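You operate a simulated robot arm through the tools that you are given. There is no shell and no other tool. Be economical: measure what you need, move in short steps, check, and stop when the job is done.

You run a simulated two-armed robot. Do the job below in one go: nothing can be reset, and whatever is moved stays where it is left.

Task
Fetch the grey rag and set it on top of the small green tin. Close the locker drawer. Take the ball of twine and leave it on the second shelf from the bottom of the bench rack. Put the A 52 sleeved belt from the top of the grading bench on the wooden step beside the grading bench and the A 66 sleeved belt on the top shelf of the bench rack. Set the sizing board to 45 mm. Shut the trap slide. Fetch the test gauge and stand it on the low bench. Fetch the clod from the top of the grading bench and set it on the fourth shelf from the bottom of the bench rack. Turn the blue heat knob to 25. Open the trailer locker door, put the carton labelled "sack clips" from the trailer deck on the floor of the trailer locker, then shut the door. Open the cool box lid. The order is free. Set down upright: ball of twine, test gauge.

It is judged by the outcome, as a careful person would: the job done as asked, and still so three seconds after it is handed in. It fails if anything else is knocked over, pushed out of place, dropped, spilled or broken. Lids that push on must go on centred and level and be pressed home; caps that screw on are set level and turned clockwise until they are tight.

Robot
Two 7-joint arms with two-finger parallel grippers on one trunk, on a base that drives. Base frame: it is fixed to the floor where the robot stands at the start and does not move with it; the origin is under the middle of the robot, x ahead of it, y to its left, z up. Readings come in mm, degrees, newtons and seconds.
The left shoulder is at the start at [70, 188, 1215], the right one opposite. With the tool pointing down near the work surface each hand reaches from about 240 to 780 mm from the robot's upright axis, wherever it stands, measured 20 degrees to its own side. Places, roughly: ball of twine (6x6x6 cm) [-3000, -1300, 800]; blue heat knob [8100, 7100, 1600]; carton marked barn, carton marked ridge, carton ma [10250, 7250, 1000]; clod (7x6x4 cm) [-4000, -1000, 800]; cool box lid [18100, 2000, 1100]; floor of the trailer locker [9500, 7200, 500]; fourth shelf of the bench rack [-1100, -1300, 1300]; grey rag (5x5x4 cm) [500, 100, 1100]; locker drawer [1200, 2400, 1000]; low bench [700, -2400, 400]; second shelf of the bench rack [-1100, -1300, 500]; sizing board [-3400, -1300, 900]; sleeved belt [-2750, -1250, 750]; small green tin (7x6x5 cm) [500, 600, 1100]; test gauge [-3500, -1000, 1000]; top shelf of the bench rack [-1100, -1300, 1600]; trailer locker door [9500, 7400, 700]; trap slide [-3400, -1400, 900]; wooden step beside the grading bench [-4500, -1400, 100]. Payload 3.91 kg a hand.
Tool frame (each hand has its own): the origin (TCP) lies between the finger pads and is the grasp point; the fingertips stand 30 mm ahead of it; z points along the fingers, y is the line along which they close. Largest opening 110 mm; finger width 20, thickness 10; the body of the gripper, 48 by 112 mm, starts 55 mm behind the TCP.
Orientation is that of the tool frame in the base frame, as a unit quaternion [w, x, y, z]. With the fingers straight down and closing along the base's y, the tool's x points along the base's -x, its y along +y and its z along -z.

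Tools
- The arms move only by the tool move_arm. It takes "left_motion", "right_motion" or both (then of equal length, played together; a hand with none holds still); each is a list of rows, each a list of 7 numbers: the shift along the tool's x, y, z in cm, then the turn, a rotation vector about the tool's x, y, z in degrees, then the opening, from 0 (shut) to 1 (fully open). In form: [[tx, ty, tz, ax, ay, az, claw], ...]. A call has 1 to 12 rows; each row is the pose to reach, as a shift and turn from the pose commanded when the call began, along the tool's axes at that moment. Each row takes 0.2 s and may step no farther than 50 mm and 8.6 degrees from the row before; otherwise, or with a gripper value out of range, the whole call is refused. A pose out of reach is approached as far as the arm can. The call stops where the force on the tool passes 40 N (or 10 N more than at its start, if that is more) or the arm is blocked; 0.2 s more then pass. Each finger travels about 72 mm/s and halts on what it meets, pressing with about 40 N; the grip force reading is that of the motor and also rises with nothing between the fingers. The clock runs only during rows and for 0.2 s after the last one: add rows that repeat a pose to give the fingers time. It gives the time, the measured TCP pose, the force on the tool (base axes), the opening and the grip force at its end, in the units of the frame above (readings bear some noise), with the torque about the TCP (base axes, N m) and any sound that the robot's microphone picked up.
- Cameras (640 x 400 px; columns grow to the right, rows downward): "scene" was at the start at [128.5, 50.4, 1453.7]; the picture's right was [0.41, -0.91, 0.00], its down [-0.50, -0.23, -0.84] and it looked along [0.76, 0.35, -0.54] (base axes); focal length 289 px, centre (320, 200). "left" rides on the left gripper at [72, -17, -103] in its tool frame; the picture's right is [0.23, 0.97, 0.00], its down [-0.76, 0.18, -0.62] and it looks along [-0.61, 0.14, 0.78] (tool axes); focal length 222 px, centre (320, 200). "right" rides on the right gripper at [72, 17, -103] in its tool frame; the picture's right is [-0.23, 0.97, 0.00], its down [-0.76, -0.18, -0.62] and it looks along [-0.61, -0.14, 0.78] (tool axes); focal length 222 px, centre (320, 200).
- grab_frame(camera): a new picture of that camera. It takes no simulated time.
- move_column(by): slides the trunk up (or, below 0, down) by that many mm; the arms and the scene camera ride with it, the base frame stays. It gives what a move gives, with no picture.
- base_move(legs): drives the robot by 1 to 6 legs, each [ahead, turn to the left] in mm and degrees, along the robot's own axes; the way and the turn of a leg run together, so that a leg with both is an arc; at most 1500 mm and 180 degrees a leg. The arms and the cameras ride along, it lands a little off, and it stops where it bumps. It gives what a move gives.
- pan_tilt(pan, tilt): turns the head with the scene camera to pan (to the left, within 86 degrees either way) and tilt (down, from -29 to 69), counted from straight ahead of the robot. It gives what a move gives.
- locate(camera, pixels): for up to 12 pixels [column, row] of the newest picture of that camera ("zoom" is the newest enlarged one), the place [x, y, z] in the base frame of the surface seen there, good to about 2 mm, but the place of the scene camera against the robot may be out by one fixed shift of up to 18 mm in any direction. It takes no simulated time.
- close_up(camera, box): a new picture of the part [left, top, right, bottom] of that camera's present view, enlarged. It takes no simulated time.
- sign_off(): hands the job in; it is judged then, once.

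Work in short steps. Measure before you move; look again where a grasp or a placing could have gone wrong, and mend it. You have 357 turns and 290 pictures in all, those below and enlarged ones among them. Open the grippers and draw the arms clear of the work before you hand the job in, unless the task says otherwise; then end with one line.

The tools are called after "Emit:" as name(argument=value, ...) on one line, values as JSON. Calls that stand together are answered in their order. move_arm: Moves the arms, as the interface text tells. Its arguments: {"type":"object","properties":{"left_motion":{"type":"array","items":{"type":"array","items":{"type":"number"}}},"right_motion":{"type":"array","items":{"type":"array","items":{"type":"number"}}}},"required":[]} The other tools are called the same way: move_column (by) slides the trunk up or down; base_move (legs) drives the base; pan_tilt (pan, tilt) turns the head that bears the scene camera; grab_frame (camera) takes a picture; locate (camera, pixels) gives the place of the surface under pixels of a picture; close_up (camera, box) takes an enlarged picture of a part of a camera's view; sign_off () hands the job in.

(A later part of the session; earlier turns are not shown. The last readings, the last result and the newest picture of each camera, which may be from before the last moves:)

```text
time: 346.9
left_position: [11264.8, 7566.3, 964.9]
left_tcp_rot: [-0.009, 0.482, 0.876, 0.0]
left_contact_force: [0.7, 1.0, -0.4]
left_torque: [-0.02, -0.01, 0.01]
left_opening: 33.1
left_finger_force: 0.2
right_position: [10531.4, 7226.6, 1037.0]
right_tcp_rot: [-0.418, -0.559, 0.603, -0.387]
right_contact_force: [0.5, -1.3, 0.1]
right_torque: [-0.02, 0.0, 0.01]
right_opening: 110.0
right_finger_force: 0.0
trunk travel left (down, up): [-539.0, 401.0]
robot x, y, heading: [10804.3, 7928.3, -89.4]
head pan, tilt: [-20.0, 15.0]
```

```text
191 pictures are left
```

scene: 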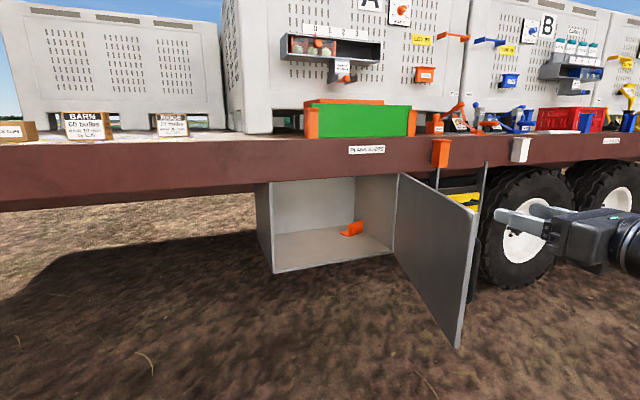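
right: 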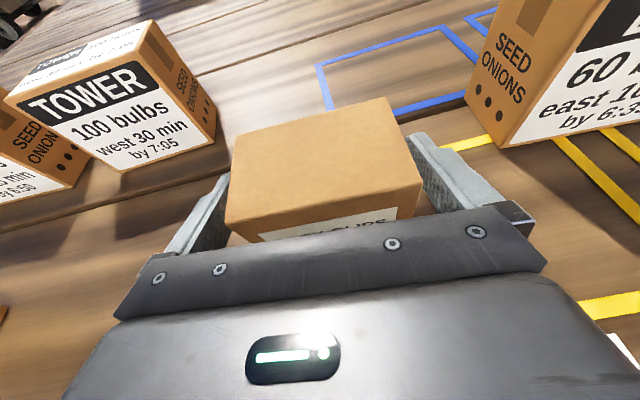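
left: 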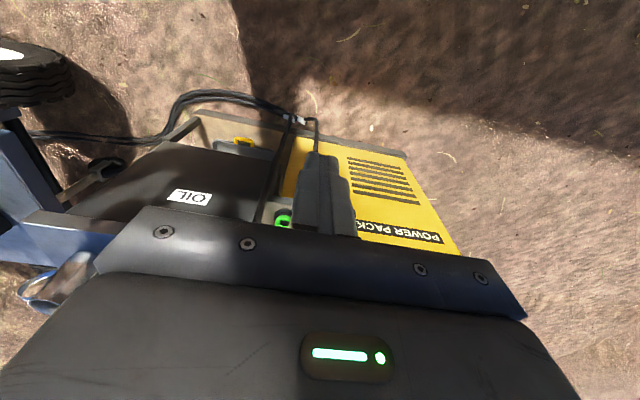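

The carton is between the fingers. Close.

Emit:
move_arm(right_motion=[[0, 0, 0, 0, 0, 0, 0.8], [0, 0, 0, 0, 0, 0, 0.7], [0, 0, 0, 0, 0, 0, 0.65], [0, 0, 0, 0, 0, 0, 0.65]])

Emit:
move_arm(right_motion=[[2, 0, -0.7, 0, 0, 0, 0.65], [5, 0, -1.9, 0, 0, 0, 0.65], [9, 0, -3.4, 0, 0, 0, 0.65]])

Emit:
grab_frame(camera="right")

```text
time: 347.9
left_position: [11264.7, 7566.8, 966.3]
left_tcp_rot: [-0.008, 0.482, 0.876, 0.001]
left_contact_force: [0.0, -0.5, 1.0]
left_torque: [0.01, -0.01, -0.03]
left_opening: 32.7
left_finger_force: 0.0
right_position: [10530.6, 7228.0, 1038.5]
right_tcp_rot: [-0.418, -0.559, 0.603, -0.387]
right_contact_force: [-0.8, -0.6, 1.8]
right_torque: [-0.11, 0.05, -0.02]
right_opening: 89.8
right_finger_force: 39.7
trunk travel left (down, up): [-539.0, 401.0]
robot x, y, heading: [10800.4, 7923.9, -89.6]
head pan, tilt: [-20.0, 15.0]
```

```text
time: 348.7
left_position: [11264.5, 7567.0, 964.6]
left_tcp_rot: [-0.009, 0.482, 0.876, 0.001]
left_contact_force: [0.2, -0.3, 0.9]
left_torque: [0.0, 0.01, -0.03]
left_opening: 32.8
left_finger_force: 0.0
right_position: [10530.9, 7228.3, 1134.7]
right_tcp_rot: [-0.417, -0.56, 0.603, -0.386]
right_contact_force: [0.4, -0.1, -2.0]
right_torque: [-0.01, -0.02, 0.02]
right_opening: 89.5
right_finger_force: 39.7
trunk travel left (down, up): [-539.0, 401.0]
robot x, y, heading: [10808.0, 7924.2, -89.5]
head pan, tilt: [-20.0, 15.0]
```

```text
190 pictures are left
```

right: 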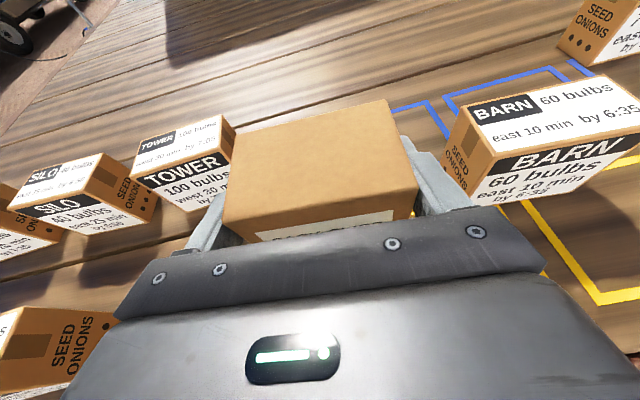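

The carton is held, its bottom 38 mm below the TCP. I'll back off, drive west to in front of the locker and lower.

Emit:
base_move(legs=[[-420, 0], [0, -90], [845, 0], [0, 90]])

Emit:
move_column(by=-400)

Emit:
pan_tilt(pan=-20, tilt=22)

Emit:
grab_frame(camera="scene")

Emit:
grab_frame(camera="right")

```text
time: 362.9
left_position: [10430.1, 7974.3, 964.8]
left_tcp_rot: [-0.009, 0.472, 0.881, 0.0]
left_contact_force: [0.7, 0.3, 0.0]
left_torque: [-0.01, -0.01, 0.0]
left_opening: 32.9
left_finger_force: 0.1
right_position: [9703.7, 7618.5, 1132.9]
right_tcp_rot: [-0.414, -0.565, 0.597, -0.391]
right_contact_force: [0.5, 1.1, -1.5]
right_torque: [0.01, 0.02, -0.01]
right_opening: 89.8
right_finger_force: 40.1
trunk travel left (down, up): [-539.0, 401.0]
robot x, y, heading: [9960.9, 8321.5, -88.2]
head pan, tilt: [-20.0, 15.0]
```

```text
time: 366.8
left_position: [10429.4, 7974.8, 565.3]
left_tcp_rot: [-0.008, 0.472, 0.882, 0.001]
left_contact_force: [0.0, 0.3, -0.3]
left_torque: [0.03, 0.0, -0.01]
left_opening: 32.9
left_finger_force: 0.1
right_position: [9704.9, 7619.2, 734.7]
right_tcp_rot: [-0.413, -0.566, 0.597, -0.391]
right_contact_force: [-0.6, -0.6, -1.6]
right_torque: [0.0, -0.02, 0.01]
right_opening: 89.7
right_finger_force: 39.7
trunk travel left (down, up): [-139.0, 801.0]
robot x, y, heading: [9963.3, 8325.3, -88.2]
head pan, tilt: [-20.0, 15.0]
```

```text
time: 367.4
left_position: [10430.8, 7974.7, 564.7]
left_tcp_rot: [-0.009, 0.472, 0.881, 0.001]
left_contact_force: [-0.2, 0.1, 0.1]
left_torque: [0.01, 0.0, 0.0]
left_opening: 33.0
left_finger_force: 0.0
right_position: [9704.3, 7618.0, 734.4]
right_tcp_rot: [-0.414, -0.565, 0.597, -0.391]
right_contact_force: [-1.4, -0.2, -1.3]
right_torque: [0.03, -0.04, 0.0]
right_opening: 89.6
right_finger_force: 39.9
trunk travel left (down, up): [-139.0, 801.0]
robot x, y, heading: [9961.4, 8321.6, -88.3]
head pan, tilt: [-20.0, 22.0]
```

```text
189 pictures are left
```

scene: 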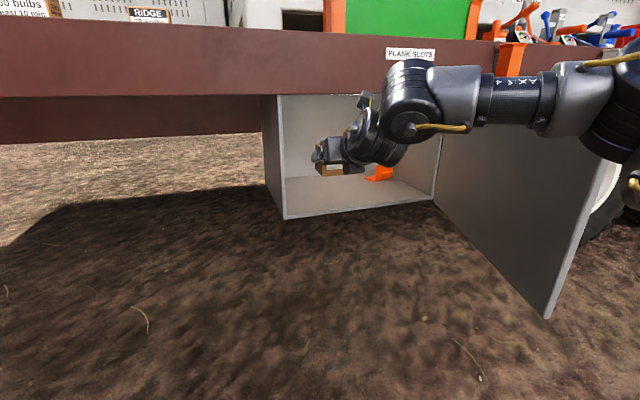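

```text
188 pictures are left
```

right: 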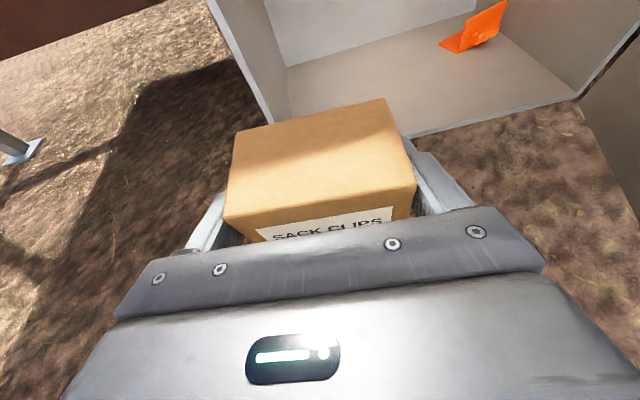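

I'll check clearance between the arm and the open door.

Emit:
locate(camera="scene", pixels=[[520, 100], [590, 95], [410, 100], [630, 110], [600, 170], [548, 315], [436, 195], [285, 217], [380, 173], [330, 200]])

Emit:
locate(camera="right", pixels=[[278, 118], [565, 95], [450, 45], [430, 125], [490, 105], [370, 80], [285, 70], [475, 10], [640, 30], [600, 150]])

```text
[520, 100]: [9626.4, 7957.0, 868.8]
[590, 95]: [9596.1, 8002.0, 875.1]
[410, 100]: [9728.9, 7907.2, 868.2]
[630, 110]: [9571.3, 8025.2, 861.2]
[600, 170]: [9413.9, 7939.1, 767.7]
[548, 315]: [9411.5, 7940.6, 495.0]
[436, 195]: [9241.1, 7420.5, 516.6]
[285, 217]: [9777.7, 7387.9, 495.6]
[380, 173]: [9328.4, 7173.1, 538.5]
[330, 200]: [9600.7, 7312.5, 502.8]
```

```text
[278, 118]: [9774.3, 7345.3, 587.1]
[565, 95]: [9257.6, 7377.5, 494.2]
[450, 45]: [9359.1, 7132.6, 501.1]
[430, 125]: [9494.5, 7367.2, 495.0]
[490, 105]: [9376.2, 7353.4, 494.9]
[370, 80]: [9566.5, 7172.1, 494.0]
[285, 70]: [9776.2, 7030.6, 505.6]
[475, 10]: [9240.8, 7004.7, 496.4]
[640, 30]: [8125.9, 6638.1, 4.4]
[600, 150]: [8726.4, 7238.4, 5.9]
```

The locker interior is x 9257–9776, floor z 494; the elbow clears the door by about 180 mm. I'll square up, lower, and shift to x≈9645.

Emit:
base_move(legs=[[0, -1.7]])

Emit:
move_column(by=-135)

Emit:
move_arm(right_motion=[[-1.6, 2, 0.7, 0, 0, 0, 0.65], [-3.2, 4, 1.4, 0, 0, 0, 0.65]])

Emit:
grab_frame(camera="right")

```text
time: 368.2
left_position: [10420.4, 7961.8, 564.1]
left_tcp_rot: [-0.009, 0.485, 0.874, 0.001]
left_contact_force: [0.2, 0.2, -0.1]
left_torque: [-0.02, -0.01, -0.02]
left_opening: 32.8
left_finger_force: 0.1
right_position: [9681.8, 7625.1, 734.0]
right_tcp_rot: [-0.419, -0.557, 0.605, -0.385]
right_contact_force: [0.2, -0.8, -1.6]
right_torque: [-0.01, -0.03, -0.02]
right_opening: 89.6
right_finger_force: 39.6
trunk travel left (down, up): [-139.0, 801.0]
robot x, y, heading: [9961.8, 8322.6, -89.8]
head pan, tilt: [-20.0, 22.0]
```

```text
time: 369.8
left_position: [10420.5, 7960.9, 429.9]
left_tcp_rot: [-0.009, 0.485, 0.874, 0.001]
left_contact_force: [0.2, 0.0, 0.3]
left_torque: [0.03, -0.01, 0.02]
left_opening: 32.9
left_finger_force: 0.2
right_position: [9681.5, 7627.5, 599.3]
right_tcp_rot: [-0.419, -0.557, 0.605, -0.385]
right_contact_force: [0.3, -0.2, -0.7]
right_torque: [0.04, 0.0, -0.02]
right_opening: 90.0
right_finger_force: 40.2
trunk travel left (down, up): [-4.0, 936.0]
robot x, y, heading: [9961.9, 8321.3, -89.9]
head pan, tilt: [-20.0, 22.0]
```

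```text
time: 370.4
left_position: [10419.6, 7961.9, 429.7]
left_tcp_rot: [-0.009, 0.485, 0.875, 0.001]
left_contact_force: [-0.9, -0.1, 0.1]
left_torque: [0.03, -0.04, 0.01]
left_opening: 33.0
left_finger_force: 0.1
right_position: [9642.1, 7627.9, 563.1]
right_tcp_rot: [-0.418, -0.557, 0.605, -0.386]
right_contact_force: [0.6, 0.5, -1.2]
right_torque: [0.01, -0.01, 0.0]
right_opening: 89.7
right_finger_force: 40.2
trunk travel left (down, up): [-4.0, 936.0]
robot x, y, heading: [9962.7, 8322.5, -89.6]
head pan, tilt: [-20.0, 22.0]
```

```text
187 pictures are left
```

right: 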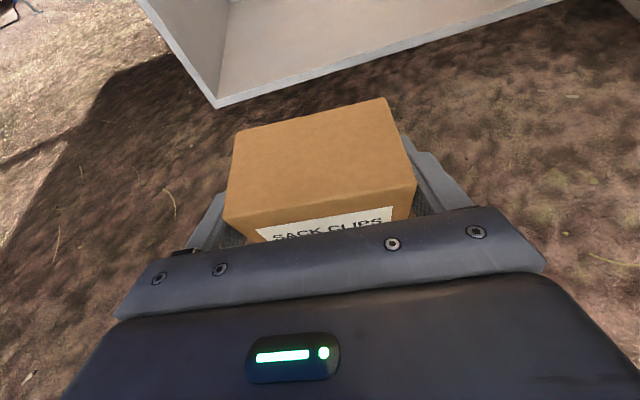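

I'll drive in 390 mm, the carton's bottom about 30 mm above the locker floor.

Emit:
base_move(legs=[[200, 0]])

Emit:
base_move(legs=[[190, 0]])

Emit:
grab_frame(camera="right")

Emit:
grab_frame(camera="scene")

```text
time: 372.1
left_position: [10419.2, 7759.3, 430.3]
left_tcp_rot: [-0.008, 0.485, 0.875, 0.001]
left_contact_force: [0.7, 0.3, 0.2]
left_torque: [0.0, 0.01, 0.03]
left_opening: 33.2
left_finger_force: 0.0
right_position: [9644.6, 7424.8, 564.5]
right_tcp_rot: [-0.418, -0.558, 0.605, -0.385]
right_contact_force: [-0.5, -0.4, -2.1]
right_torque: [-0.02, -0.01, 0.03]
right_opening: 89.9
right_finger_force: 39.7
trunk travel left (down, up): [-4.0, 936.0]
robot x, y, heading: [9964.6, 8121.6, -90.0]
head pan, tilt: [-20.0, 22.0]
```

```text
time: 373.6
left_position: [10422.4, 7568.4, 429.4]
left_tcp_rot: [-0.008, 0.484, 0.875, 0.001]
left_contact_force: [-1.0, 0.8, -1.0]
left_torque: [0.0, 0.03, -0.02]
left_opening: 33.0
left_finger_force: 0.0
right_position: [9645.4, 7233.6, 563.9]
right_tcp_rot: [-0.417, -0.559, 0.604, -0.386]
right_contact_force: [0.0, -0.2, -2.0]
right_torque: [-0.01, -0.02, 0.04]
right_opening: 89.8
right_finger_force: 40.0
trunk travel left (down, up): [-4.0, 936.0]
robot x, y, heading: [9961.5, 7933.7, -89.9]
head pan, tilt: [-20.0, 22.0]
```

```text
186 pictures are left
```

right: 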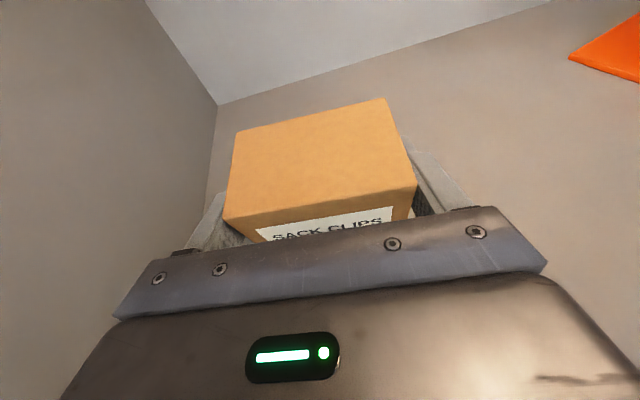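

```text
185 pictures are left
```

scene: 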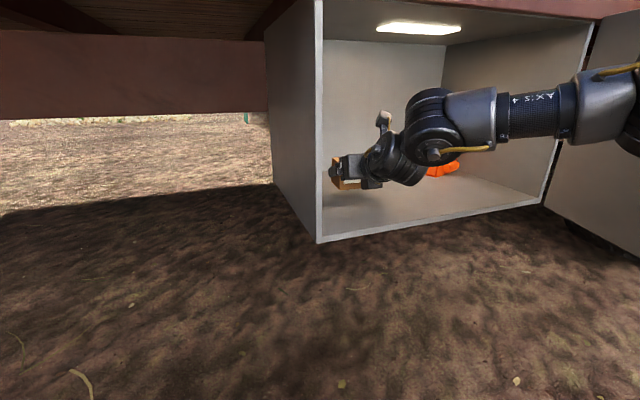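

I'll lower to the floor (about 30 mm) in small steps.

Emit:
move_arm(right_motion=[[-1.3, 0, 0.5, 0, 0, 0, 0.65], [-2.3, 0, 0.85, 0, 0, 0, 0.65], [-2.6, 0, 1, 0, 0, 0, 0.65], [-2.9, 0, 1.1, 0, 0, 0, 0.65]])

```text
time: 374.6
left_position: [10422.1, 7567.7, 429.8]
left_tcp_rot: [-0.008, 0.484, 0.875, 0.001]
left_contact_force: [0.3, 0.2, -0.3]
left_torque: [-0.01, -0.03, 0.03]
left_opening: 33.0
left_finger_force: 0.1
right_position: [9645.2, 7234.1, 532.6]
right_tcp_rot: [-0.418, -0.558, 0.605, -0.386]
right_contact_force: [0.3, -0.1, -2.0]
right_torque: [0.01, 0.0, 0.02]
right_opening: 89.9
right_finger_force: 40.2
trunk travel left (down, up): [-4.0, 936.0]
robot x, y, heading: [9962.4, 7932.4, -89.7]
head pan, tilt: [-20.0, 22.0]
```

Emit:
move_arm(right_motion=[[-0.2, 0, 0.07, 0, 0, 0, 0.65], [-0.4, 0, 0.15, 0, 0, 0, 0.65], [-0.6, 0, 0.22, 0, 0, 0, 0.65]])

```text
time: 375.4
left_position: [10421.7, 7569.0, 430.9]
left_tcp_rot: [-0.008, 0.484, 0.875, -0.001]
left_contact_force: [-0.8, 0.1, 0.3]
left_torque: [0.0, -0.01, 0.02]
left_opening: 32.8
left_finger_force: 0.0
right_position: [9646.5, 7233.3, 531.1]
right_tcp_rot: [-0.421, -0.556, 0.603, -0.388]
right_contact_force: [-3.2, -4.3, 18.6]
right_torque: [0.27, 0.18, 0.13]
right_opening: 89.8
right_finger_force: 40.3
trunk travel left (down, up): [-4.0, 936.0]
robot x, y, heading: [9961.1, 7928.4, -89.6]
head pan, tilt: [-20.0, 22.0]
```

In contact with the floor. I'll open, then back straight out.

Emit:
move_arm(right_motion=[[0.3, 0, -0.1, 0, 0, 0, 0.9], [0.3, 0, -0.1, 0, 0, 0, 1], [0.3, 0, -0.1, 0, 0, 0, 1]])

Emit:
base_move(legs=[[-390, 0]])

Emit:
grab_frame(camera="right")

Emit:
grab_frame(camera="scene")

```text
time: 376.2
left_position: [10421.4, 7568.0, 429.8]
left_tcp_rot: [-0.008, 0.484, 0.875, 0.001]
left_contact_force: [-0.5, 0.1, -0.1]
left_torque: [-0.02, -0.01, -0.03]
left_opening: 33.0
left_finger_force: 0.1
right_position: [9646.3, 7233.9, 530.2]
right_tcp_rot: [-0.417, -0.559, 0.604, -0.386]
right_contact_force: [-0.4, 0.1, 0.2]
right_torque: [-0.03, 0.03, -0.01]
right_opening: 109.8
right_finger_force: 0.2
trunk travel left (down, up): [-4.0, 936.0]
robot x, y, heading: [9962.2, 7931.3, -89.5]
head pan, tilt: [-20.0, 22.0]
```

```text
time: 378.6
left_position: [10420.8, 7956.0, 430.0]
left_tcp_rot: [-0.009, 0.484, 0.875, 0.001]
left_contact_force: [0.0, -0.8, -0.1]
left_torque: [0.03, 0.01, 0.0]
left_opening: 33.0
left_finger_force: 0.1
right_position: [9643.6, 7623.1, 530.6]
right_tcp_rot: [-0.418, -0.558, 0.605, -0.385]
right_contact_force: [-0.1, -1.0, 0.1]
right_torque: [0.02, -0.01, 0.02]
right_opening: 110.0
right_finger_force: 0.0
trunk travel left (down, up): [-4.0, 936.0]
robot x, y, heading: [9958.7, 8317.9, -89.9]
head pan, tilt: [-20.0, 22.0]
```

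```text
184 pictures are left
```

right: 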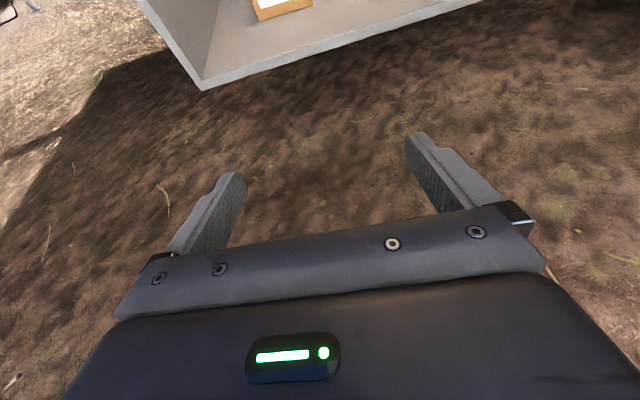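

```text
183 pictures are left
```

scene: 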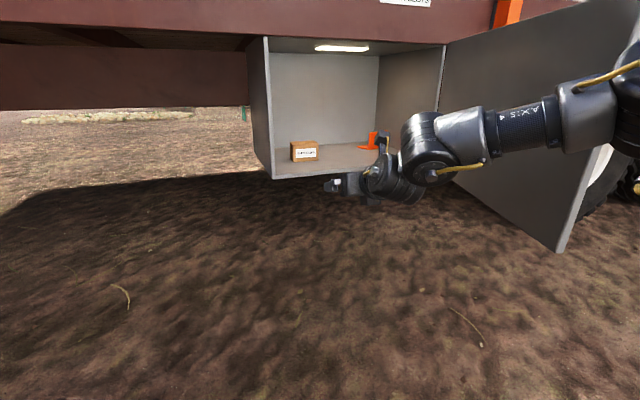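

The carton is in place. To shut the door I'll come round to its outer side facing east, push by driving straight, then finish by rotating right. First I'll close the right fingers and drive around the door's edge.

Emit:
move_arm(right_motion=[[1, 0, 0, 0, 0, 0, 0.6], [2, 0, 0, 0, 0, 0, 0.3], [4, 0, 0, 0, 0, 0, 0], [6, 0, 0, 0, 0, 0, 0], [8, 0, 0, 0, 0, 0, 0]])

Emit:
base_move(legs=[[-250, 0], [0, -90], [1500, 0], [1450, 0], [0, 180]])

Emit:
pan_tilt(pan=-25, tilt=10)

Emit:
grab_frame(camera="scene")

```text
time: 379.9
left_position: [10419.9, 7956.7, 430.2]
left_tcp_rot: [-0.009, 0.484, 0.875, 0.001]
left_contact_force: [-0.3, -0.5, 0.1]
left_torque: [-0.01, 0.0, 0.02]
left_opening: 32.9
left_finger_force: 0.0
right_position: [9642.2, 7593.6, 605.0]
right_tcp_rot: [-0.419, -0.558, 0.605, -0.385]
right_contact_force: [0.2, -0.6, 0.3]
right_torque: [0.01, 0.01, -0.01]
right_opening: 0.0
right_finger_force: 37.9
trunk travel left (down, up): [-4.0, 936.0]
robot x, y, heading: [9960.6, 8321.3, -89.7]
head pan, tilt: [-20.0, 22.0]
```

```text
time: 406.7
left_position: [7388.4, 9050.9, 430.6]
left_tcp_rot: [-0.007, -0.272, 0.962, -0.006]
left_contact_force: [-0.2, 0.3, -0.8]
left_torque: [0.0, 0.01, 0.0]
left_opening: 33.2
left_finger_force: 0.1
right_position: [7743.9, 8268.9, 604.1]
right_tcp_rot: [0.027, 0.822, -0.038, 0.568]
right_contact_force: [-0.5, -0.4, -0.7]
right_torque: [0.01, 0.03, -0.01]
right_opening: 0.2
right_finger_force: 38.1
trunk travel left (down, up): [-4.0, 936.0]
robot x, y, heading: [7024.5, 8596.2, -0.0]
head pan, tilt: [-20.0, 22.0]
```

```text
time: 407.4
left_position: [7389.4, 9050.4, 430.0]
left_tcp_rot: [-0.008, -0.273, 0.962, -0.006]
left_contact_force: [0.2, 0.5, 0.2]
left_torque: [-0.02, -0.03, -0.02]
left_opening: 33.2
left_finger_force: 0.0
right_position: [7744.2, 8270.0, 603.4]
right_tcp_rot: [0.026, 0.822, -0.037, 0.568]
right_contact_force: [0.0, -0.6, -0.7]
right_torque: [0.0, 0.0, -0.02]
right_opening: 0.0
right_finger_force: 37.7
trunk travel left (down, up): [-4.0, 936.0]
robot x, y, heading: [7024.8, 8595.2, -0.3]
head pan, tilt: [-25.0, 10.0]
```

```text
182 pictures are left
```

scene: 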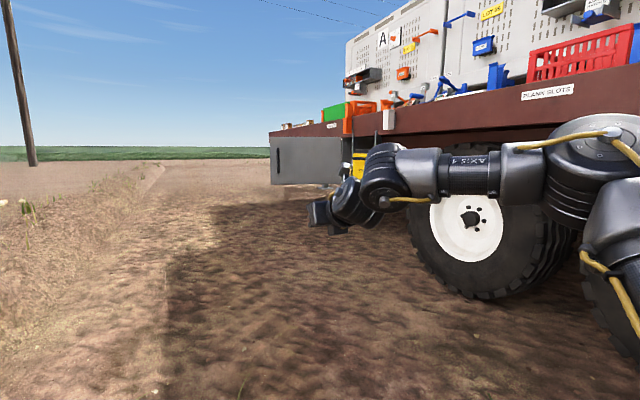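

I'll do the S-curve to reach (8577,8010) heading east, hand just short of the door.

Emit:
base_move(legs=[[-130, 0], [900, -38.5], [900, 38.5]])

Emit:
grab_frame(camera="scene")

```text
time: 417.4
left_position: [8916.8, 8455.8, 430.6]
left_tcp_rot: [-0.006, -0.271, 0.962, -0.006]
left_contact_force: [0.6, -0.7, 0.8]
left_torque: [-0.03, 0.01, 0.04]
left_opening: 32.9
left_finger_force: 0.1
right_position: [9271.9, 7674.4, 603.8]
right_tcp_rot: [0.026, 0.822, -0.038, 0.568]
right_contact_force: [-0.1, 0.2, 0.1]
right_torque: [0.0, -0.02, -0.01]
right_opening: 0.0
right_finger_force: 36.8
trunk travel left (down, up): [-4.0, 936.0]
robot x, y, heading: [8550.2, 7996.8, -0.5]
head pan, tilt: [-25.0, 10.0]
```

```text
181 pictures are left
```

scene: 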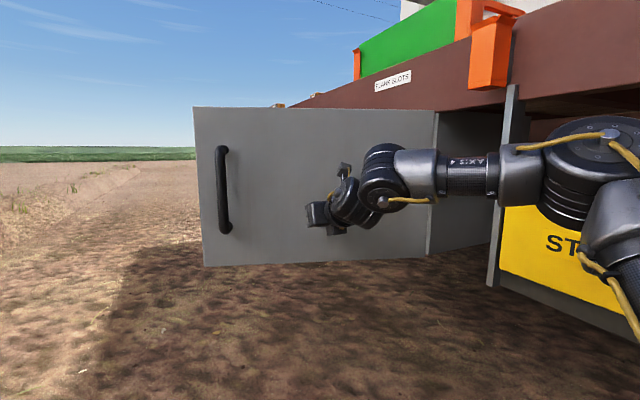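

Emit:
locate(camera="scene", pixels=[[600, 145], [470, 170], [520, 250], [500, 120], [580, 230], [370, 185], [430, 200], [205, 230], [488, 60]])

```text
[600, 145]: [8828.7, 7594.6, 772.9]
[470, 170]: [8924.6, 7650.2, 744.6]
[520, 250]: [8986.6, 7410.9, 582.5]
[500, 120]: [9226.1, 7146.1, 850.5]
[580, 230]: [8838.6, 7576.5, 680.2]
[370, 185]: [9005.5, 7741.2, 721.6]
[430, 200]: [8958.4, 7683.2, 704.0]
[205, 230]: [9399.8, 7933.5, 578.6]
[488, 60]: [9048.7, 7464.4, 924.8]
```

Clear. I'll push forward, first 220 mm.

Emit:
base_move(legs=[[220, 0]])

Emit:
grab_frame(camera="scene")

```text
time: 419.0
left_position: [9139.1, 8453.4, 430.1]
left_tcp_rot: [-0.007, -0.271, 0.963, -0.005]
left_contact_force: [0.1, 0.3, 0.0]
left_torque: [0.0, -0.01, 0.02]
left_opening: 32.9
left_finger_force: 0.0
right_position: [9492.8, 7670.6, 603.2]
right_tcp_rot: [0.027, 0.822, -0.038, 0.568]
right_contact_force: [-0.5, -0.3, 0.1]
right_torque: [0.0, -0.06, 0.0]
right_opening: 0.1
right_finger_force: 38.1
trunk travel left (down, up): [-4.0, 936.0]
robot x, y, heading: [8770.8, 7996.5, -0.7]
head pan, tilt: [-25.0, 10.0]
```

```text
180 pictures are left
```

scene: 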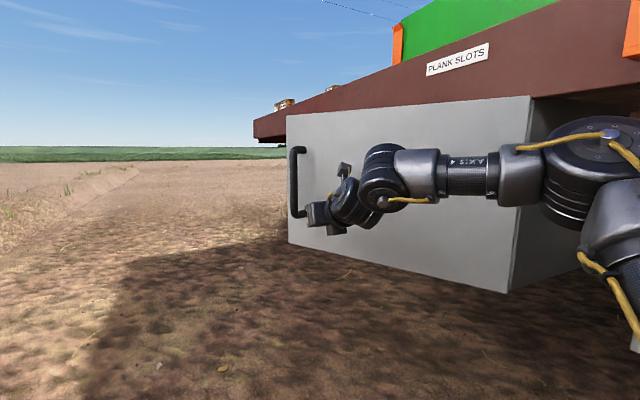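

I'll push straight another 200 mm.

Emit:
base_move(legs=[[200, 0]])

Emit:
grab_frame(camera="scene")

```text
time: 420.3
left_position: [9255.4, 8452.0, 432.1]
left_tcp_rot: [-0.004, -0.269, 0.963, -0.007]
left_contact_force: [-1.0, 0.7, 0.3]
left_torque: [-0.01, 0.01, -0.02]
left_opening: 32.9
left_finger_force: 0.0
right_position: [9607.2, 7662.5, 607.9]
right_tcp_rot: [0.034, 0.821, -0.042, 0.568]
right_contact_force: [-0.2, 0.0, 0.2]
right_torque: [0.0, 0.06, 0.0]
right_opening: 0.1
right_finger_force: 37.3
trunk travel left (down, up): [-4.0, 936.0]
robot x, y, heading: [8889.1, 7993.4, -0.5]
head pan, tilt: [-25.0, 10.0]
stopped in leg 1: the force on the tool passed its limit (the readings are from after the stop); the commanded pose is now the measured one
```

```text
179 pictures are left
```

scene: 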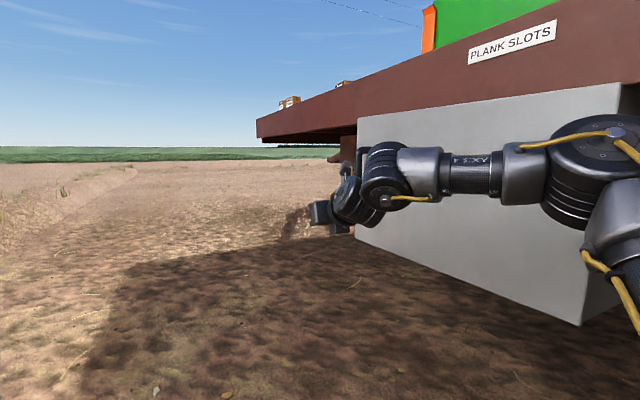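

The fingertips met the handle; the door is at about 33°. I'll back off, go around to the front and push it shut facing −y.

Emit:
base_move(legs=[[-300, 0], [0, 60], [650, 0], [0, -60], [1060, 0], [0, -90]])

Emit:
grab_frame(camera="scene")

Emit:
grab_frame(camera="right")

```text
time: 439.7
left_position: [10435.2, 8178.2, 432.0]
left_tcp_rot: [-0.007, 0.49, 0.872, -0.002]
left_contact_force: [-0.3, -0.9, 0.0]
left_torque: [0.01, 0.0, -0.02]
left_opening: 33.0
left_finger_force: 0.1
right_position: [9645.4, 7826.3, 604.4]
right_tcp_rot: [-0.426, -0.55, 0.611, -0.377]
right_contact_force: [-0.2, 0.5, 0.3]
right_torque: [0.01, 0.0, 0.03]
right_opening: 0.0
right_finger_force: 37.4
trunk travel left (down, up): [-4.0, 936.0]
robot x, y, heading: [9978.4, 8548.2, -90.8]
head pan, tilt: [-25.0, 10.0]
```

```text
178 pictures are left
```

scene: 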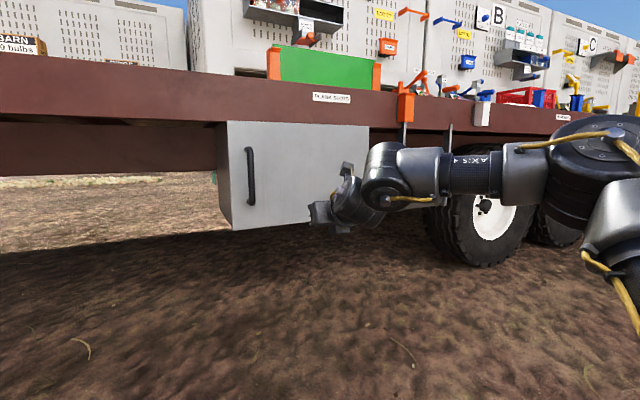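

```text
177 pictures are left
```

right: 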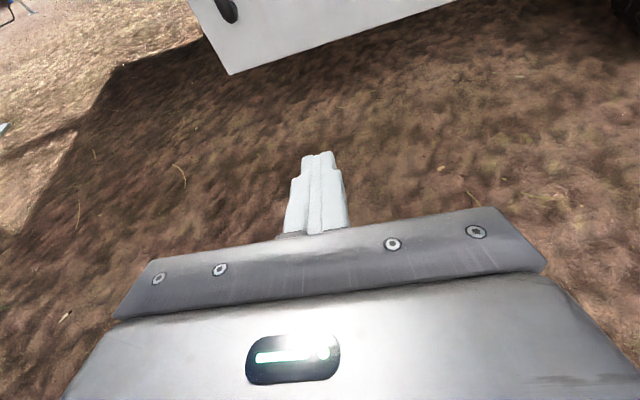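

The door may have swung shut already. I'll measure its face.

Emit:
locate(camera="scene", pixels=[[230, 150], [235, 220], [290, 150], [350, 140], [300, 200], [222, 170], [365, 130], [250, 180]])

Emit:
locate(camera="right", pixels=[[240, 60], [300, 40], [400, 15], [230, 12]])

Emit:
close_up(camera="scene", box=[200, 100, 400, 240])

```text
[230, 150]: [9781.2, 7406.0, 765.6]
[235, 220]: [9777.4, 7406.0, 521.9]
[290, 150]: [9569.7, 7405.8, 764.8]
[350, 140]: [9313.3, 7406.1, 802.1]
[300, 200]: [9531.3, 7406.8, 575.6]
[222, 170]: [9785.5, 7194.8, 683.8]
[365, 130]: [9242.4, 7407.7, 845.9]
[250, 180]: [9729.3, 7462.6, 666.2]
```

```text
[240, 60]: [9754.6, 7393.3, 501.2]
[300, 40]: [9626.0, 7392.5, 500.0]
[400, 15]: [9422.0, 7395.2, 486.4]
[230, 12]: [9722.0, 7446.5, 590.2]
```

```text
2.86 times, centred on (300, 170) of scene
```

zoom: 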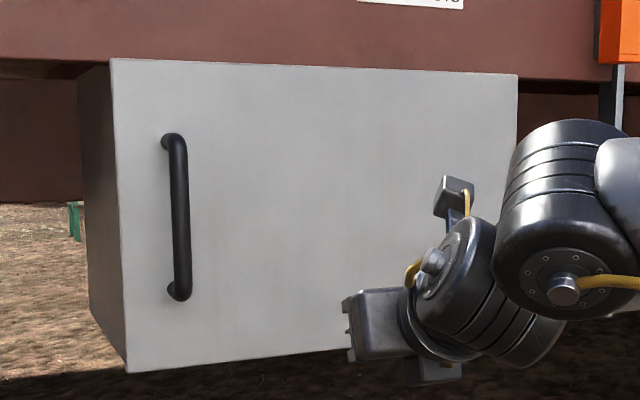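

The door is shut flush. Next is the cool box near (18100,2000): I'll raise the trunk and drive east, then look south-east.

Emit:
move_column(by=400)

Emit:
base_move(legs=[[0, 90], [1500, 0], [1500, 0], [0, -40]])

Emit:
pan_tilt(pan=0, tilt=8)

Emit:
grab_frame(camera="scene")

```text
time: 443.5
left_position: [10434.4, 8179.2, 831.7]
left_tcp_rot: [-0.008, 0.489, 0.872, -0.001]
left_contact_force: [0.0, -0.1, -0.5]
left_torque: [-0.01, 0.0, -0.03]
left_opening: 32.9
left_finger_force: 0.1
right_position: [9646.0, 7825.8, 1005.8]
right_tcp_rot: [-0.424, -0.552, 0.611, -0.377]
right_contact_force: [0.7, 0.3, -0.2]
right_torque: [0.01, 0.02, -0.01]
right_opening: 0.1
right_finger_force: 37.1
trunk travel left (down, up): [-404.0, 536.0]
robot x, y, heading: [9980.1, 8542.4, -90.7]
head pan, tilt: [-25.0, 10.0]
```

```text
time: 463.6
left_position: [13539.0, 8630.4, 831.5]
left_tcp_rot: [-0.007, 0.08, 0.997, -0.004]
left_contact_force: [-0.5, 0.6, -0.4]
left_torque: [0.01, -0.03, 0.01]
left_opening: 32.9
left_finger_force: 0.1
right_position: [13291.9, 7803.3, 1004.6]
right_tcp_rot: [0.228, 0.756, -0.324, 0.521]
right_contact_force: [0.3, -0.2, -0.5]
right_torque: [-0.03, -0.03, 0.01]
right_opening: 0.0
right_finger_force: 37.9
trunk travel left (down, up): [-404.0, 536.0]
robot x, y, heading: [12963.0, 8523.8, -41.1]
head pan, tilt: [-25.0, 10.0]
```

```text
time: 464.5
left_position: [13539.6, 8631.6, 830.9]
left_tcp_rot: [-0.007, 0.08, 0.997, -0.005]
left_contact_force: [0.0, -0.3, -0.4]
left_torque: [0.02, 0.02, 0.02]
left_opening: 32.8
left_finger_force: 0.1
right_position: [13293.1, 7803.4, 1006.6]
right_tcp_rot: [0.228, 0.756, -0.324, 0.52]
right_contact_force: [-0.1, -0.6, -0.7]
right_torque: [-0.02, 0.02, 0.01]
right_opening: 0.0
right_finger_force: 37.7
trunk travel left (down, up): [-404.0, 536.0]
robot x, y, heading: [12963.2, 8523.0, -41.3]
head pan, tilt: [0.0, 8.0]
```

```text
175 pictures are left
```

scene: 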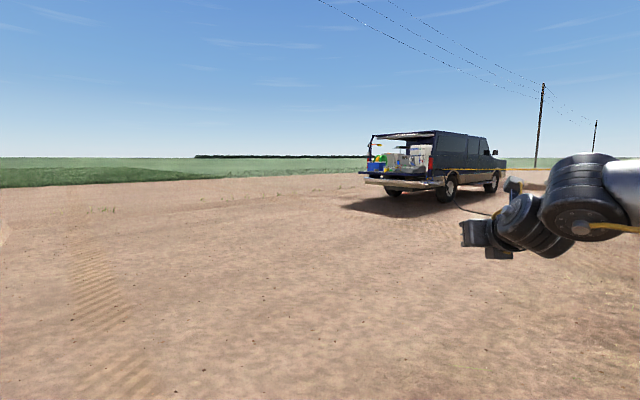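

Emit:
close_up(camera="scene", box=[350, 125, 450, 205])

Emit:
locate(camera="scene", pixels=[[362, 178], [400, 185], [435, 178], [378, 165], [375, 172], [415, 165], [447, 200]])

```text
5.00 times, centred on (400, 165) of scene
```

zoom: 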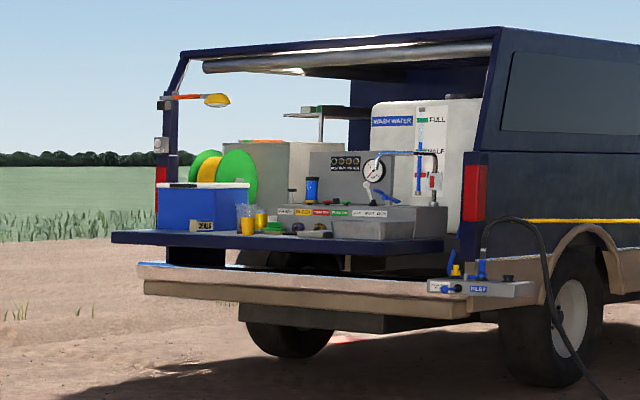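

```text
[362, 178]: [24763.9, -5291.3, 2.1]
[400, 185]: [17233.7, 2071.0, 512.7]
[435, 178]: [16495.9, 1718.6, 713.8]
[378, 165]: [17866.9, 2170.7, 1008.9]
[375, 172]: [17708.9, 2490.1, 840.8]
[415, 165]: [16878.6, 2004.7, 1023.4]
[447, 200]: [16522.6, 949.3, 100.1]
```

The cool box is the blue box with a white lid on the tailgate's +x side. I'll drive to about (17900,3700), facing it.

Emit:
base_move(legs=[[0, -3], [1500, 0], [1500, 0], [1500, 0], [1500, 0], [850, 0]])

Emit:
base_move(legs=[[0, -45.8]])

Emit:
pan_tilt(pan=0, tilt=12)

Emit:
grab_frame(camera="scene")

```text
time: 497.5
left_position: [18454.0, 3849.2, 831.5]
left_tcp_rot: [-0.007, 0.104, 0.995, -0.005]
left_contact_force: [0.7, 0.1, 0.6]
left_torque: [0.01, 0.01, 0.0]
left_opening: 33.1
left_finger_force: 0.2
right_position: [18170.4, 3034.8, 1005.2]
right_tcp_rot: [0.24, 0.749, -0.342, 0.514]
right_contact_force: [1.8, 0.4, -0.5]
right_torque: [-0.01, 0.0, -0.01]
right_opening: 0.0
right_finger_force: 37.5
trunk travel left (down, up): [-404.0, 536.0]
robot x, y, heading: [17872.0, 3767.0, -43.6]
head pan, tilt: [0.0, 8.0]
```

```text
time: 500.0
left_position: [18335.1, 3409.9, 831.6]
left_tcp_rot: [-0.008, 0.482, 0.876, -0.002]
left_contact_force: [-0.2, -0.2, -0.5]
left_torque: [0.0, 0.01, 0.03]
left_opening: 33.0
left_finger_force: 0.1
right_position: [17554.6, 3044.3, 1004.9]
right_tcp_rot: [-0.421, -0.557, 0.606, -0.381]
right_contact_force: [-0.6, -0.1, 0.5]
right_torque: [0.0, -0.02, 0.02]
right_opening: 0.0
right_finger_force: 38.3
trunk travel left (down, up): [-404.0, 536.0]
robot x, y, heading: [17874.8, 3766.5, -89.6]
head pan, tilt: [0.0, 8.0]
```

```text
time: 500.6
left_position: [18337.1, 3411.2, 831.6]
left_tcp_rot: [-0.007, 0.482, 0.876, -0.001]
left_contact_force: [0.0, -0.2, 0.1]
left_torque: [-0.02, -0.03, -0.02]
left_opening: 33.0
left_finger_force: 0.1
right_position: [17555.8, 3045.6, 1005.4]
right_tcp_rot: [-0.421, -0.557, 0.606, -0.381]
right_contact_force: [0.4, -0.6, 0.8]
right_torque: [-0.02, 0.01, -0.02]
right_opening: 0.0
right_finger_force: 38.1
trunk travel left (down, up): [-404.0, 536.0]
robot x, y, heading: [17873.9, 3768.6, -89.5]
head pan, tilt: [0.0, 12.0]
```

```text
173 pictures are left
```

scene: 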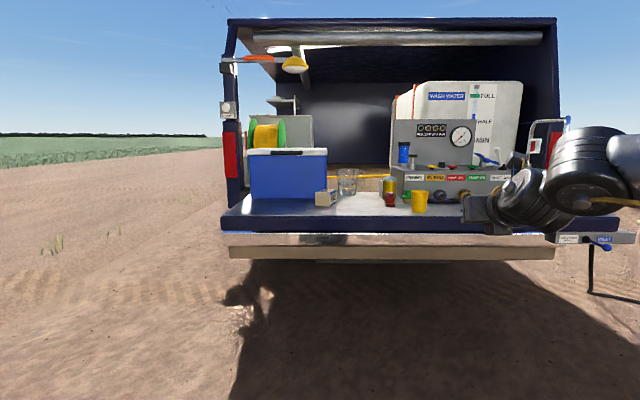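

Emit:
close_up(camera="scene", box=[215, 100, 375, 240])

Emit:
locate(camera="scene", pixels=[[248, 152], [287, 154], [326, 154], [290, 175], [250, 195], [320, 192], [265, 150], [310, 148], [290, 215], [290, 245], [268, 130], [325, 197]])

```text
2.86 times, centred on (295, 170) of scene
```

zoom: 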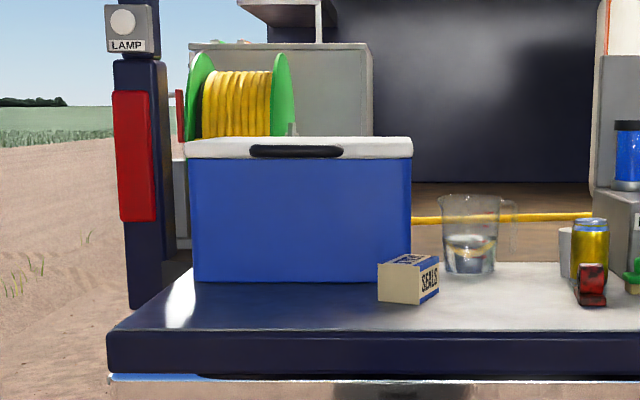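

```text
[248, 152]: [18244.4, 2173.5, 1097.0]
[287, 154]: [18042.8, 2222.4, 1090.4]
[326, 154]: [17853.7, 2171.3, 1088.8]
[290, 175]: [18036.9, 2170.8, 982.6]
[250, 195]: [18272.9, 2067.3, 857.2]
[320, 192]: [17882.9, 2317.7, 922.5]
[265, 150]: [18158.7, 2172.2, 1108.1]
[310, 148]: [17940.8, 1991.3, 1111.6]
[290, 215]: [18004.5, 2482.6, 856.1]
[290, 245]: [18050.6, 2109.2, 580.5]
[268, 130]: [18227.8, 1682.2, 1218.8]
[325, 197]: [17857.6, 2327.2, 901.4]
```

The lid (z 1085–1111) has a black bar handle at y≈2222, z≈1090, x≈18040. I plan to hook closed fingers under the bar and lift. I'll pitch the hand slightly up in free space, raise the trunk and line up.

Emit:
move_arm(right_motion=[[0, 0, 0, 0, 7.5, 0, 0], [0, 0, 0, 0, 15, 0, 0], [0, 0, 0, 0, 22.5, 0, 0], [0, 0, 0, 0, 30, 0, 0]])

Emit:
move_column(by=240)

Emit:
base_move(legs=[[0, 90], [480, 0], [0, -90.4], [500, 0]])

Emit:
grab_frame(camera="right")

Emit:
pan_tilt(pan=-15, tilt=25)

Emit:
grab_frame(camera="scene")

```text
time: 501.6
left_position: [18336.9, 3410.7, 831.2]
left_tcp_rot: [-0.008, 0.482, 0.876, -0.001]
left_contact_force: [-0.2, 0.7, -0.8]
left_torque: [0.01, 0.0, 0.0]
left_opening: 32.6
left_finger_force: 0.2
right_position: [17553.9, 3045.9, 1004.5]
right_tcp_rot: [0.565, 0.439, -0.476, 0.512]
right_contact_force: [-1.0, 1.1, -0.3]
right_torque: [-0.04, -0.01, 0.01]
right_opening: 0.0
right_finger_force: 37.1
trunk travel left (down, up): [-404.0, 536.0]
robot x, y, heading: [17876.3, 3768.7, -89.7]
head pan, tilt: [0.0, 12.0]
```

```text
time: 504.1
left_position: [18338.0, 3410.4, 1071.6]
left_tcp_rot: [-0.008, 0.482, 0.876, -0.001]
left_contact_force: [-0.1, -0.5, -0.1]
left_torque: [0.03, 0.02, -0.05]
left_opening: 32.9
left_finger_force: 0.2
right_position: [17555.6, 3045.5, 1245.1]
right_tcp_rot: [0.565, 0.438, -0.476, 0.512]
right_contact_force: [0.0, 0.3, -0.5]
right_torque: [0.03, 0.0, -0.01]
right_opening: 0.0
right_finger_force: 37.2
trunk travel left (down, up): [-644.0, 296.0]
robot x, y, heading: [17876.5, 3769.1, -89.3]
head pan, tilt: [0.0, 12.0]
```

```text
time: 517.2
left_position: [18801.9, 2902.8, 1072.3]
left_tcp_rot: [-0.008, 0.49, 0.871, -0.002]
left_contact_force: [-0.8, -0.4, 0.3]
left_torque: [0.01, 0.02, -0.02]
left_opening: 33.2
left_finger_force: 0.1
right_position: [18012.4, 2552.4, 1245.1]
right_tcp_rot: [0.569, 0.435, -0.48, 0.507]
right_contact_force: [-0.5, -0.8, -0.5]
right_torque: [0.02, -0.03, 0.0]
right_opening: 0.0
right_finger_force: 38.4
trunk travel left (down, up): [-644.0, 296.0]
robot x, y, heading: [18347.2, 3269.0, -90.6]
head pan, tilt: [0.0, 12.0]
```

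```text
171 pictures are left
```

right: 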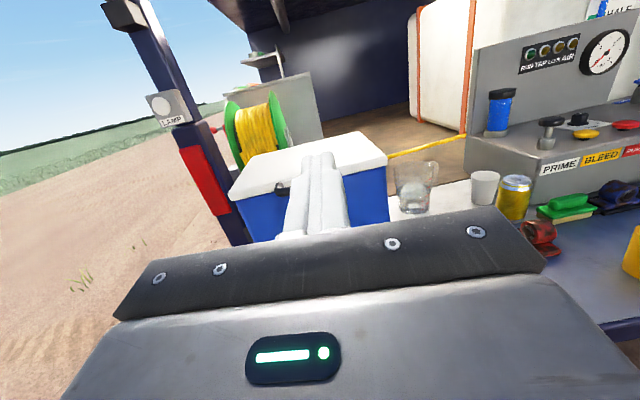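

```text
time: 517.9
left_position: [18802.8, 2901.7, 1071.0]
left_tcp_rot: [-0.008, 0.49, 0.872, -0.001]
left_contact_force: [-0.4, 0.0, -0.2]
left_torque: [0.02, 0.0, 0.01]
left_opening: 33.1
left_finger_force: 0.0
right_position: [18013.0, 2551.2, 1245.9]
right_tcp_rot: [0.569, 0.435, -0.481, 0.507]
right_contact_force: [0.0, 0.4, 0.0]
right_torque: [0.0, -0.02, 0.01]
right_opening: 0.0
right_finger_force: 37.5
trunk travel left (down, up): [-644.0, 296.0]
robot x, y, heading: [18348.1, 3268.6, -90.5]
head pan, tilt: [-15.0, 25.0]
```

```text
170 pictures are left
```

scene: 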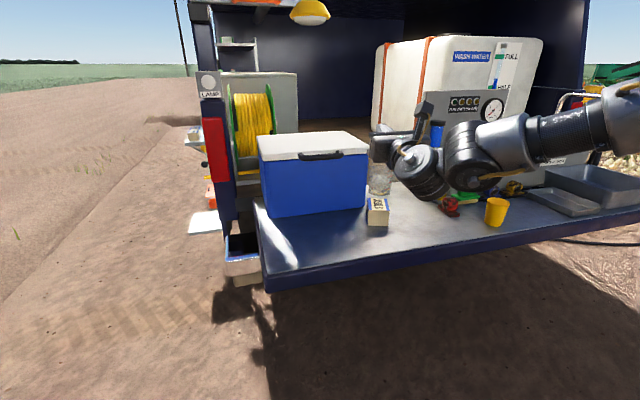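

Emit:
close_up(camera="scene", box=[240, 120, 400, 220])

Emit:
locate(camera="zoom", pixels=[[240, 148], [310, 148], [400, 143], [75, 70], [80, 155], [395, 50], [500, 110], [320, 170], [505, 130], [230, 140], [405, 135], [320, 141]])

Emit:
locate(camera="right", pixels=[[281, 187], [275, 160], [235, 190], [370, 165], [350, 135], [255, 152], [260, 215], [375, 195]])

```text
4.00 times, centred on (320, 170) of scene
```

zoom: 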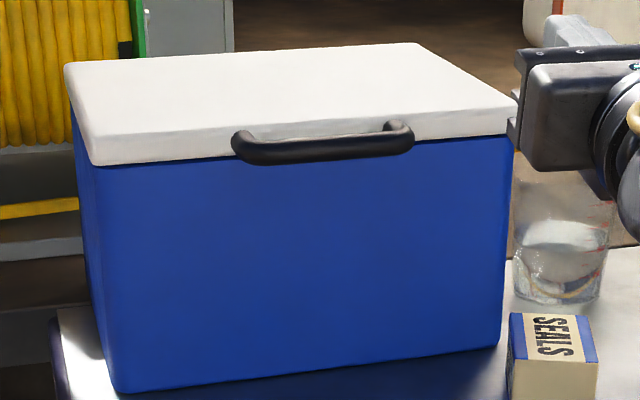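

```text
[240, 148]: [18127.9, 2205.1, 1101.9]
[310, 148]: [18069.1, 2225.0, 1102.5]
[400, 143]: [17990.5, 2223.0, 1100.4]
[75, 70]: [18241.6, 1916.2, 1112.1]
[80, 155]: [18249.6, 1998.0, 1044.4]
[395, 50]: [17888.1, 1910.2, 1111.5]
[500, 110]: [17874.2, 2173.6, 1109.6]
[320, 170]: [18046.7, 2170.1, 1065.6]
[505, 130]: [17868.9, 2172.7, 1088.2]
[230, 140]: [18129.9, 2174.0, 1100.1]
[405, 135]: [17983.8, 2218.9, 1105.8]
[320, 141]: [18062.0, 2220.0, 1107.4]
```

```text
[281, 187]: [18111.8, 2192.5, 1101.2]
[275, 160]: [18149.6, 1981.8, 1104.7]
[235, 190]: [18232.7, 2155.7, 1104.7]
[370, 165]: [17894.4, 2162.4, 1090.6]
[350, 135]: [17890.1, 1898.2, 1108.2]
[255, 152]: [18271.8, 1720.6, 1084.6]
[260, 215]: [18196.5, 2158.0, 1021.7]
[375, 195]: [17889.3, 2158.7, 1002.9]
```

True geometry from the hand camera: front face y≈2158, hinge y≈1900, bar centre about (18058,2203,1096). I'll retract the arm 100 mm, shift +45 in x, drive in and lower in front of the box.

Emit:
move_arm(right_motion=[[0.6, -1.2, -3.5, 0, 0, 0, 0], [1.2, -2.4, -7, 0, 0, 0, 0], [1.7, -3.4, -10.3, 0, 0, 0, 0]])

Emit:
base_move(legs=[[330, 0]])

Emit:
move_column(by=-188)

Emit:
grab_frame(camera="right")

Emit:
close_up(camera="scene", box=[160, 130, 480, 330])

```text
time: 518.7
left_position: [18802.7, 2901.5, 1071.5]
left_tcp_rot: [-0.008, 0.489, 0.872, -0.001]
left_contact_force: [0.7, -0.1, -0.4]
left_torque: [0.0, 0.0, 0.02]
left_opening: 32.8
left_finger_force: 0.0
right_position: [18060.4, 2650.2, 1247.2]
right_tcp_rot: [0.569, 0.434, -0.48, 0.507]
right_contact_force: [0.0, 0.3, 0.5]
right_torque: [0.03, -0.05, -0.05]
right_opening: 0.0
right_finger_force: 38.0
trunk travel left (down, up): [-644.0, 296.0]
robot x, y, heading: [18345.0, 3267.8, -90.5]
head pan, tilt: [-15.0, 25.0]
```

```text
time: 520.9
left_position: [18797.6, 2571.2, 1071.6]
left_tcp_rot: [-0.007, 0.491, 0.871, -0.002]
left_contact_force: [0.1, -1.0, 0.8]
left_torque: [-0.01, 0.0, 0.0]
left_opening: 33.1
left_finger_force: 0.1
right_position: [18053.3, 2321.1, 1246.7]
right_tcp_rot: [0.57, 0.433, -0.481, 0.506]
right_contact_force: [-0.2, -0.1, 0.6]
right_torque: [0.01, 0.02, -0.02]
right_opening: 0.2
right_finger_force: 37.9
trunk travel left (down, up): [-644.0, 296.0]
robot x, y, heading: [18343.0, 2938.6, -90.9]
head pan, tilt: [-15.0, 25.0]
```

```text
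time: 523.0
left_position: [18797.1, 2571.1, 883.6]
left_tcp_rot: [-0.007, 0.491, 0.871, -0.001]
left_contact_force: [-0.4, 0.0, 0.0]
left_torque: [0.01, 0.04, -0.02]
left_opening: 33.0
left_finger_force: 0.0
right_position: [18053.2, 2321.2, 1058.8]
right_tcp_rot: [0.57, 0.434, -0.48, 0.507]
right_contact_force: [1.1, 0.3, -0.7]
right_torque: [0.0, 0.0, -0.01]
right_opening: 0.0
right_finger_force: 37.9
trunk travel left (down, up): [-456.0, 484.0]
robot x, y, heading: [18339.1, 2936.2, -90.7]
head pan, tilt: [-15.0, 25.0]
```

```text
168 pictures are left
```

right: 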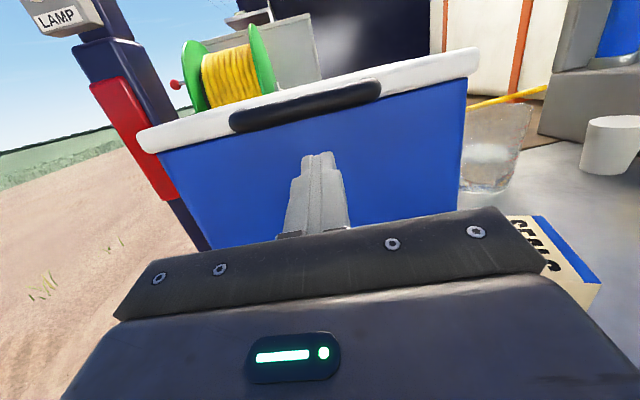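

```text
2.00 times, centred on (320, 230) of scene
```

zoom: 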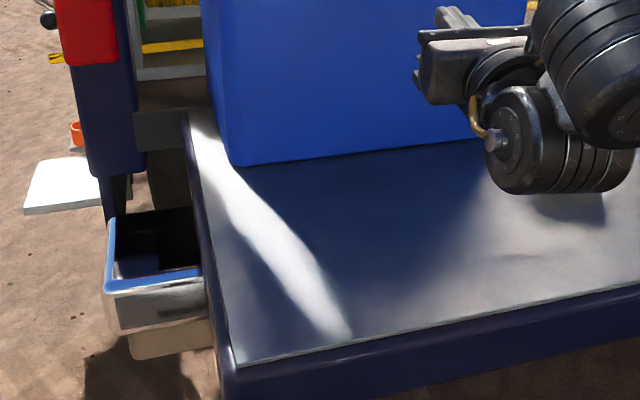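

Emit:
locate(camera="right", pixels=[[240, 120], [305, 105], [375, 92], [305, 95], [300, 130], [305, 85], [190, 170], [320, 160], [515, 225]])

Emit:
grab_frame(camera="scene")

```text
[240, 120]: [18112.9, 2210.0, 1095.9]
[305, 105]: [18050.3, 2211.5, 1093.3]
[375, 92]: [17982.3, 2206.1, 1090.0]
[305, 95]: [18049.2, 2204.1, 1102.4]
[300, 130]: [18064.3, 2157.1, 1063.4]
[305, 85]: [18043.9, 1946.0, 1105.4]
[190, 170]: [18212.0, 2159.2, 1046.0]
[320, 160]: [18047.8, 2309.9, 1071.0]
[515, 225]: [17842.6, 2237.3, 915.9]
```

```text
166 pictures are left
```

scene: 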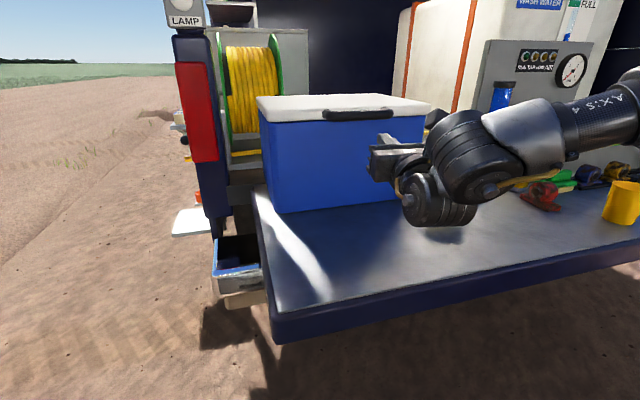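

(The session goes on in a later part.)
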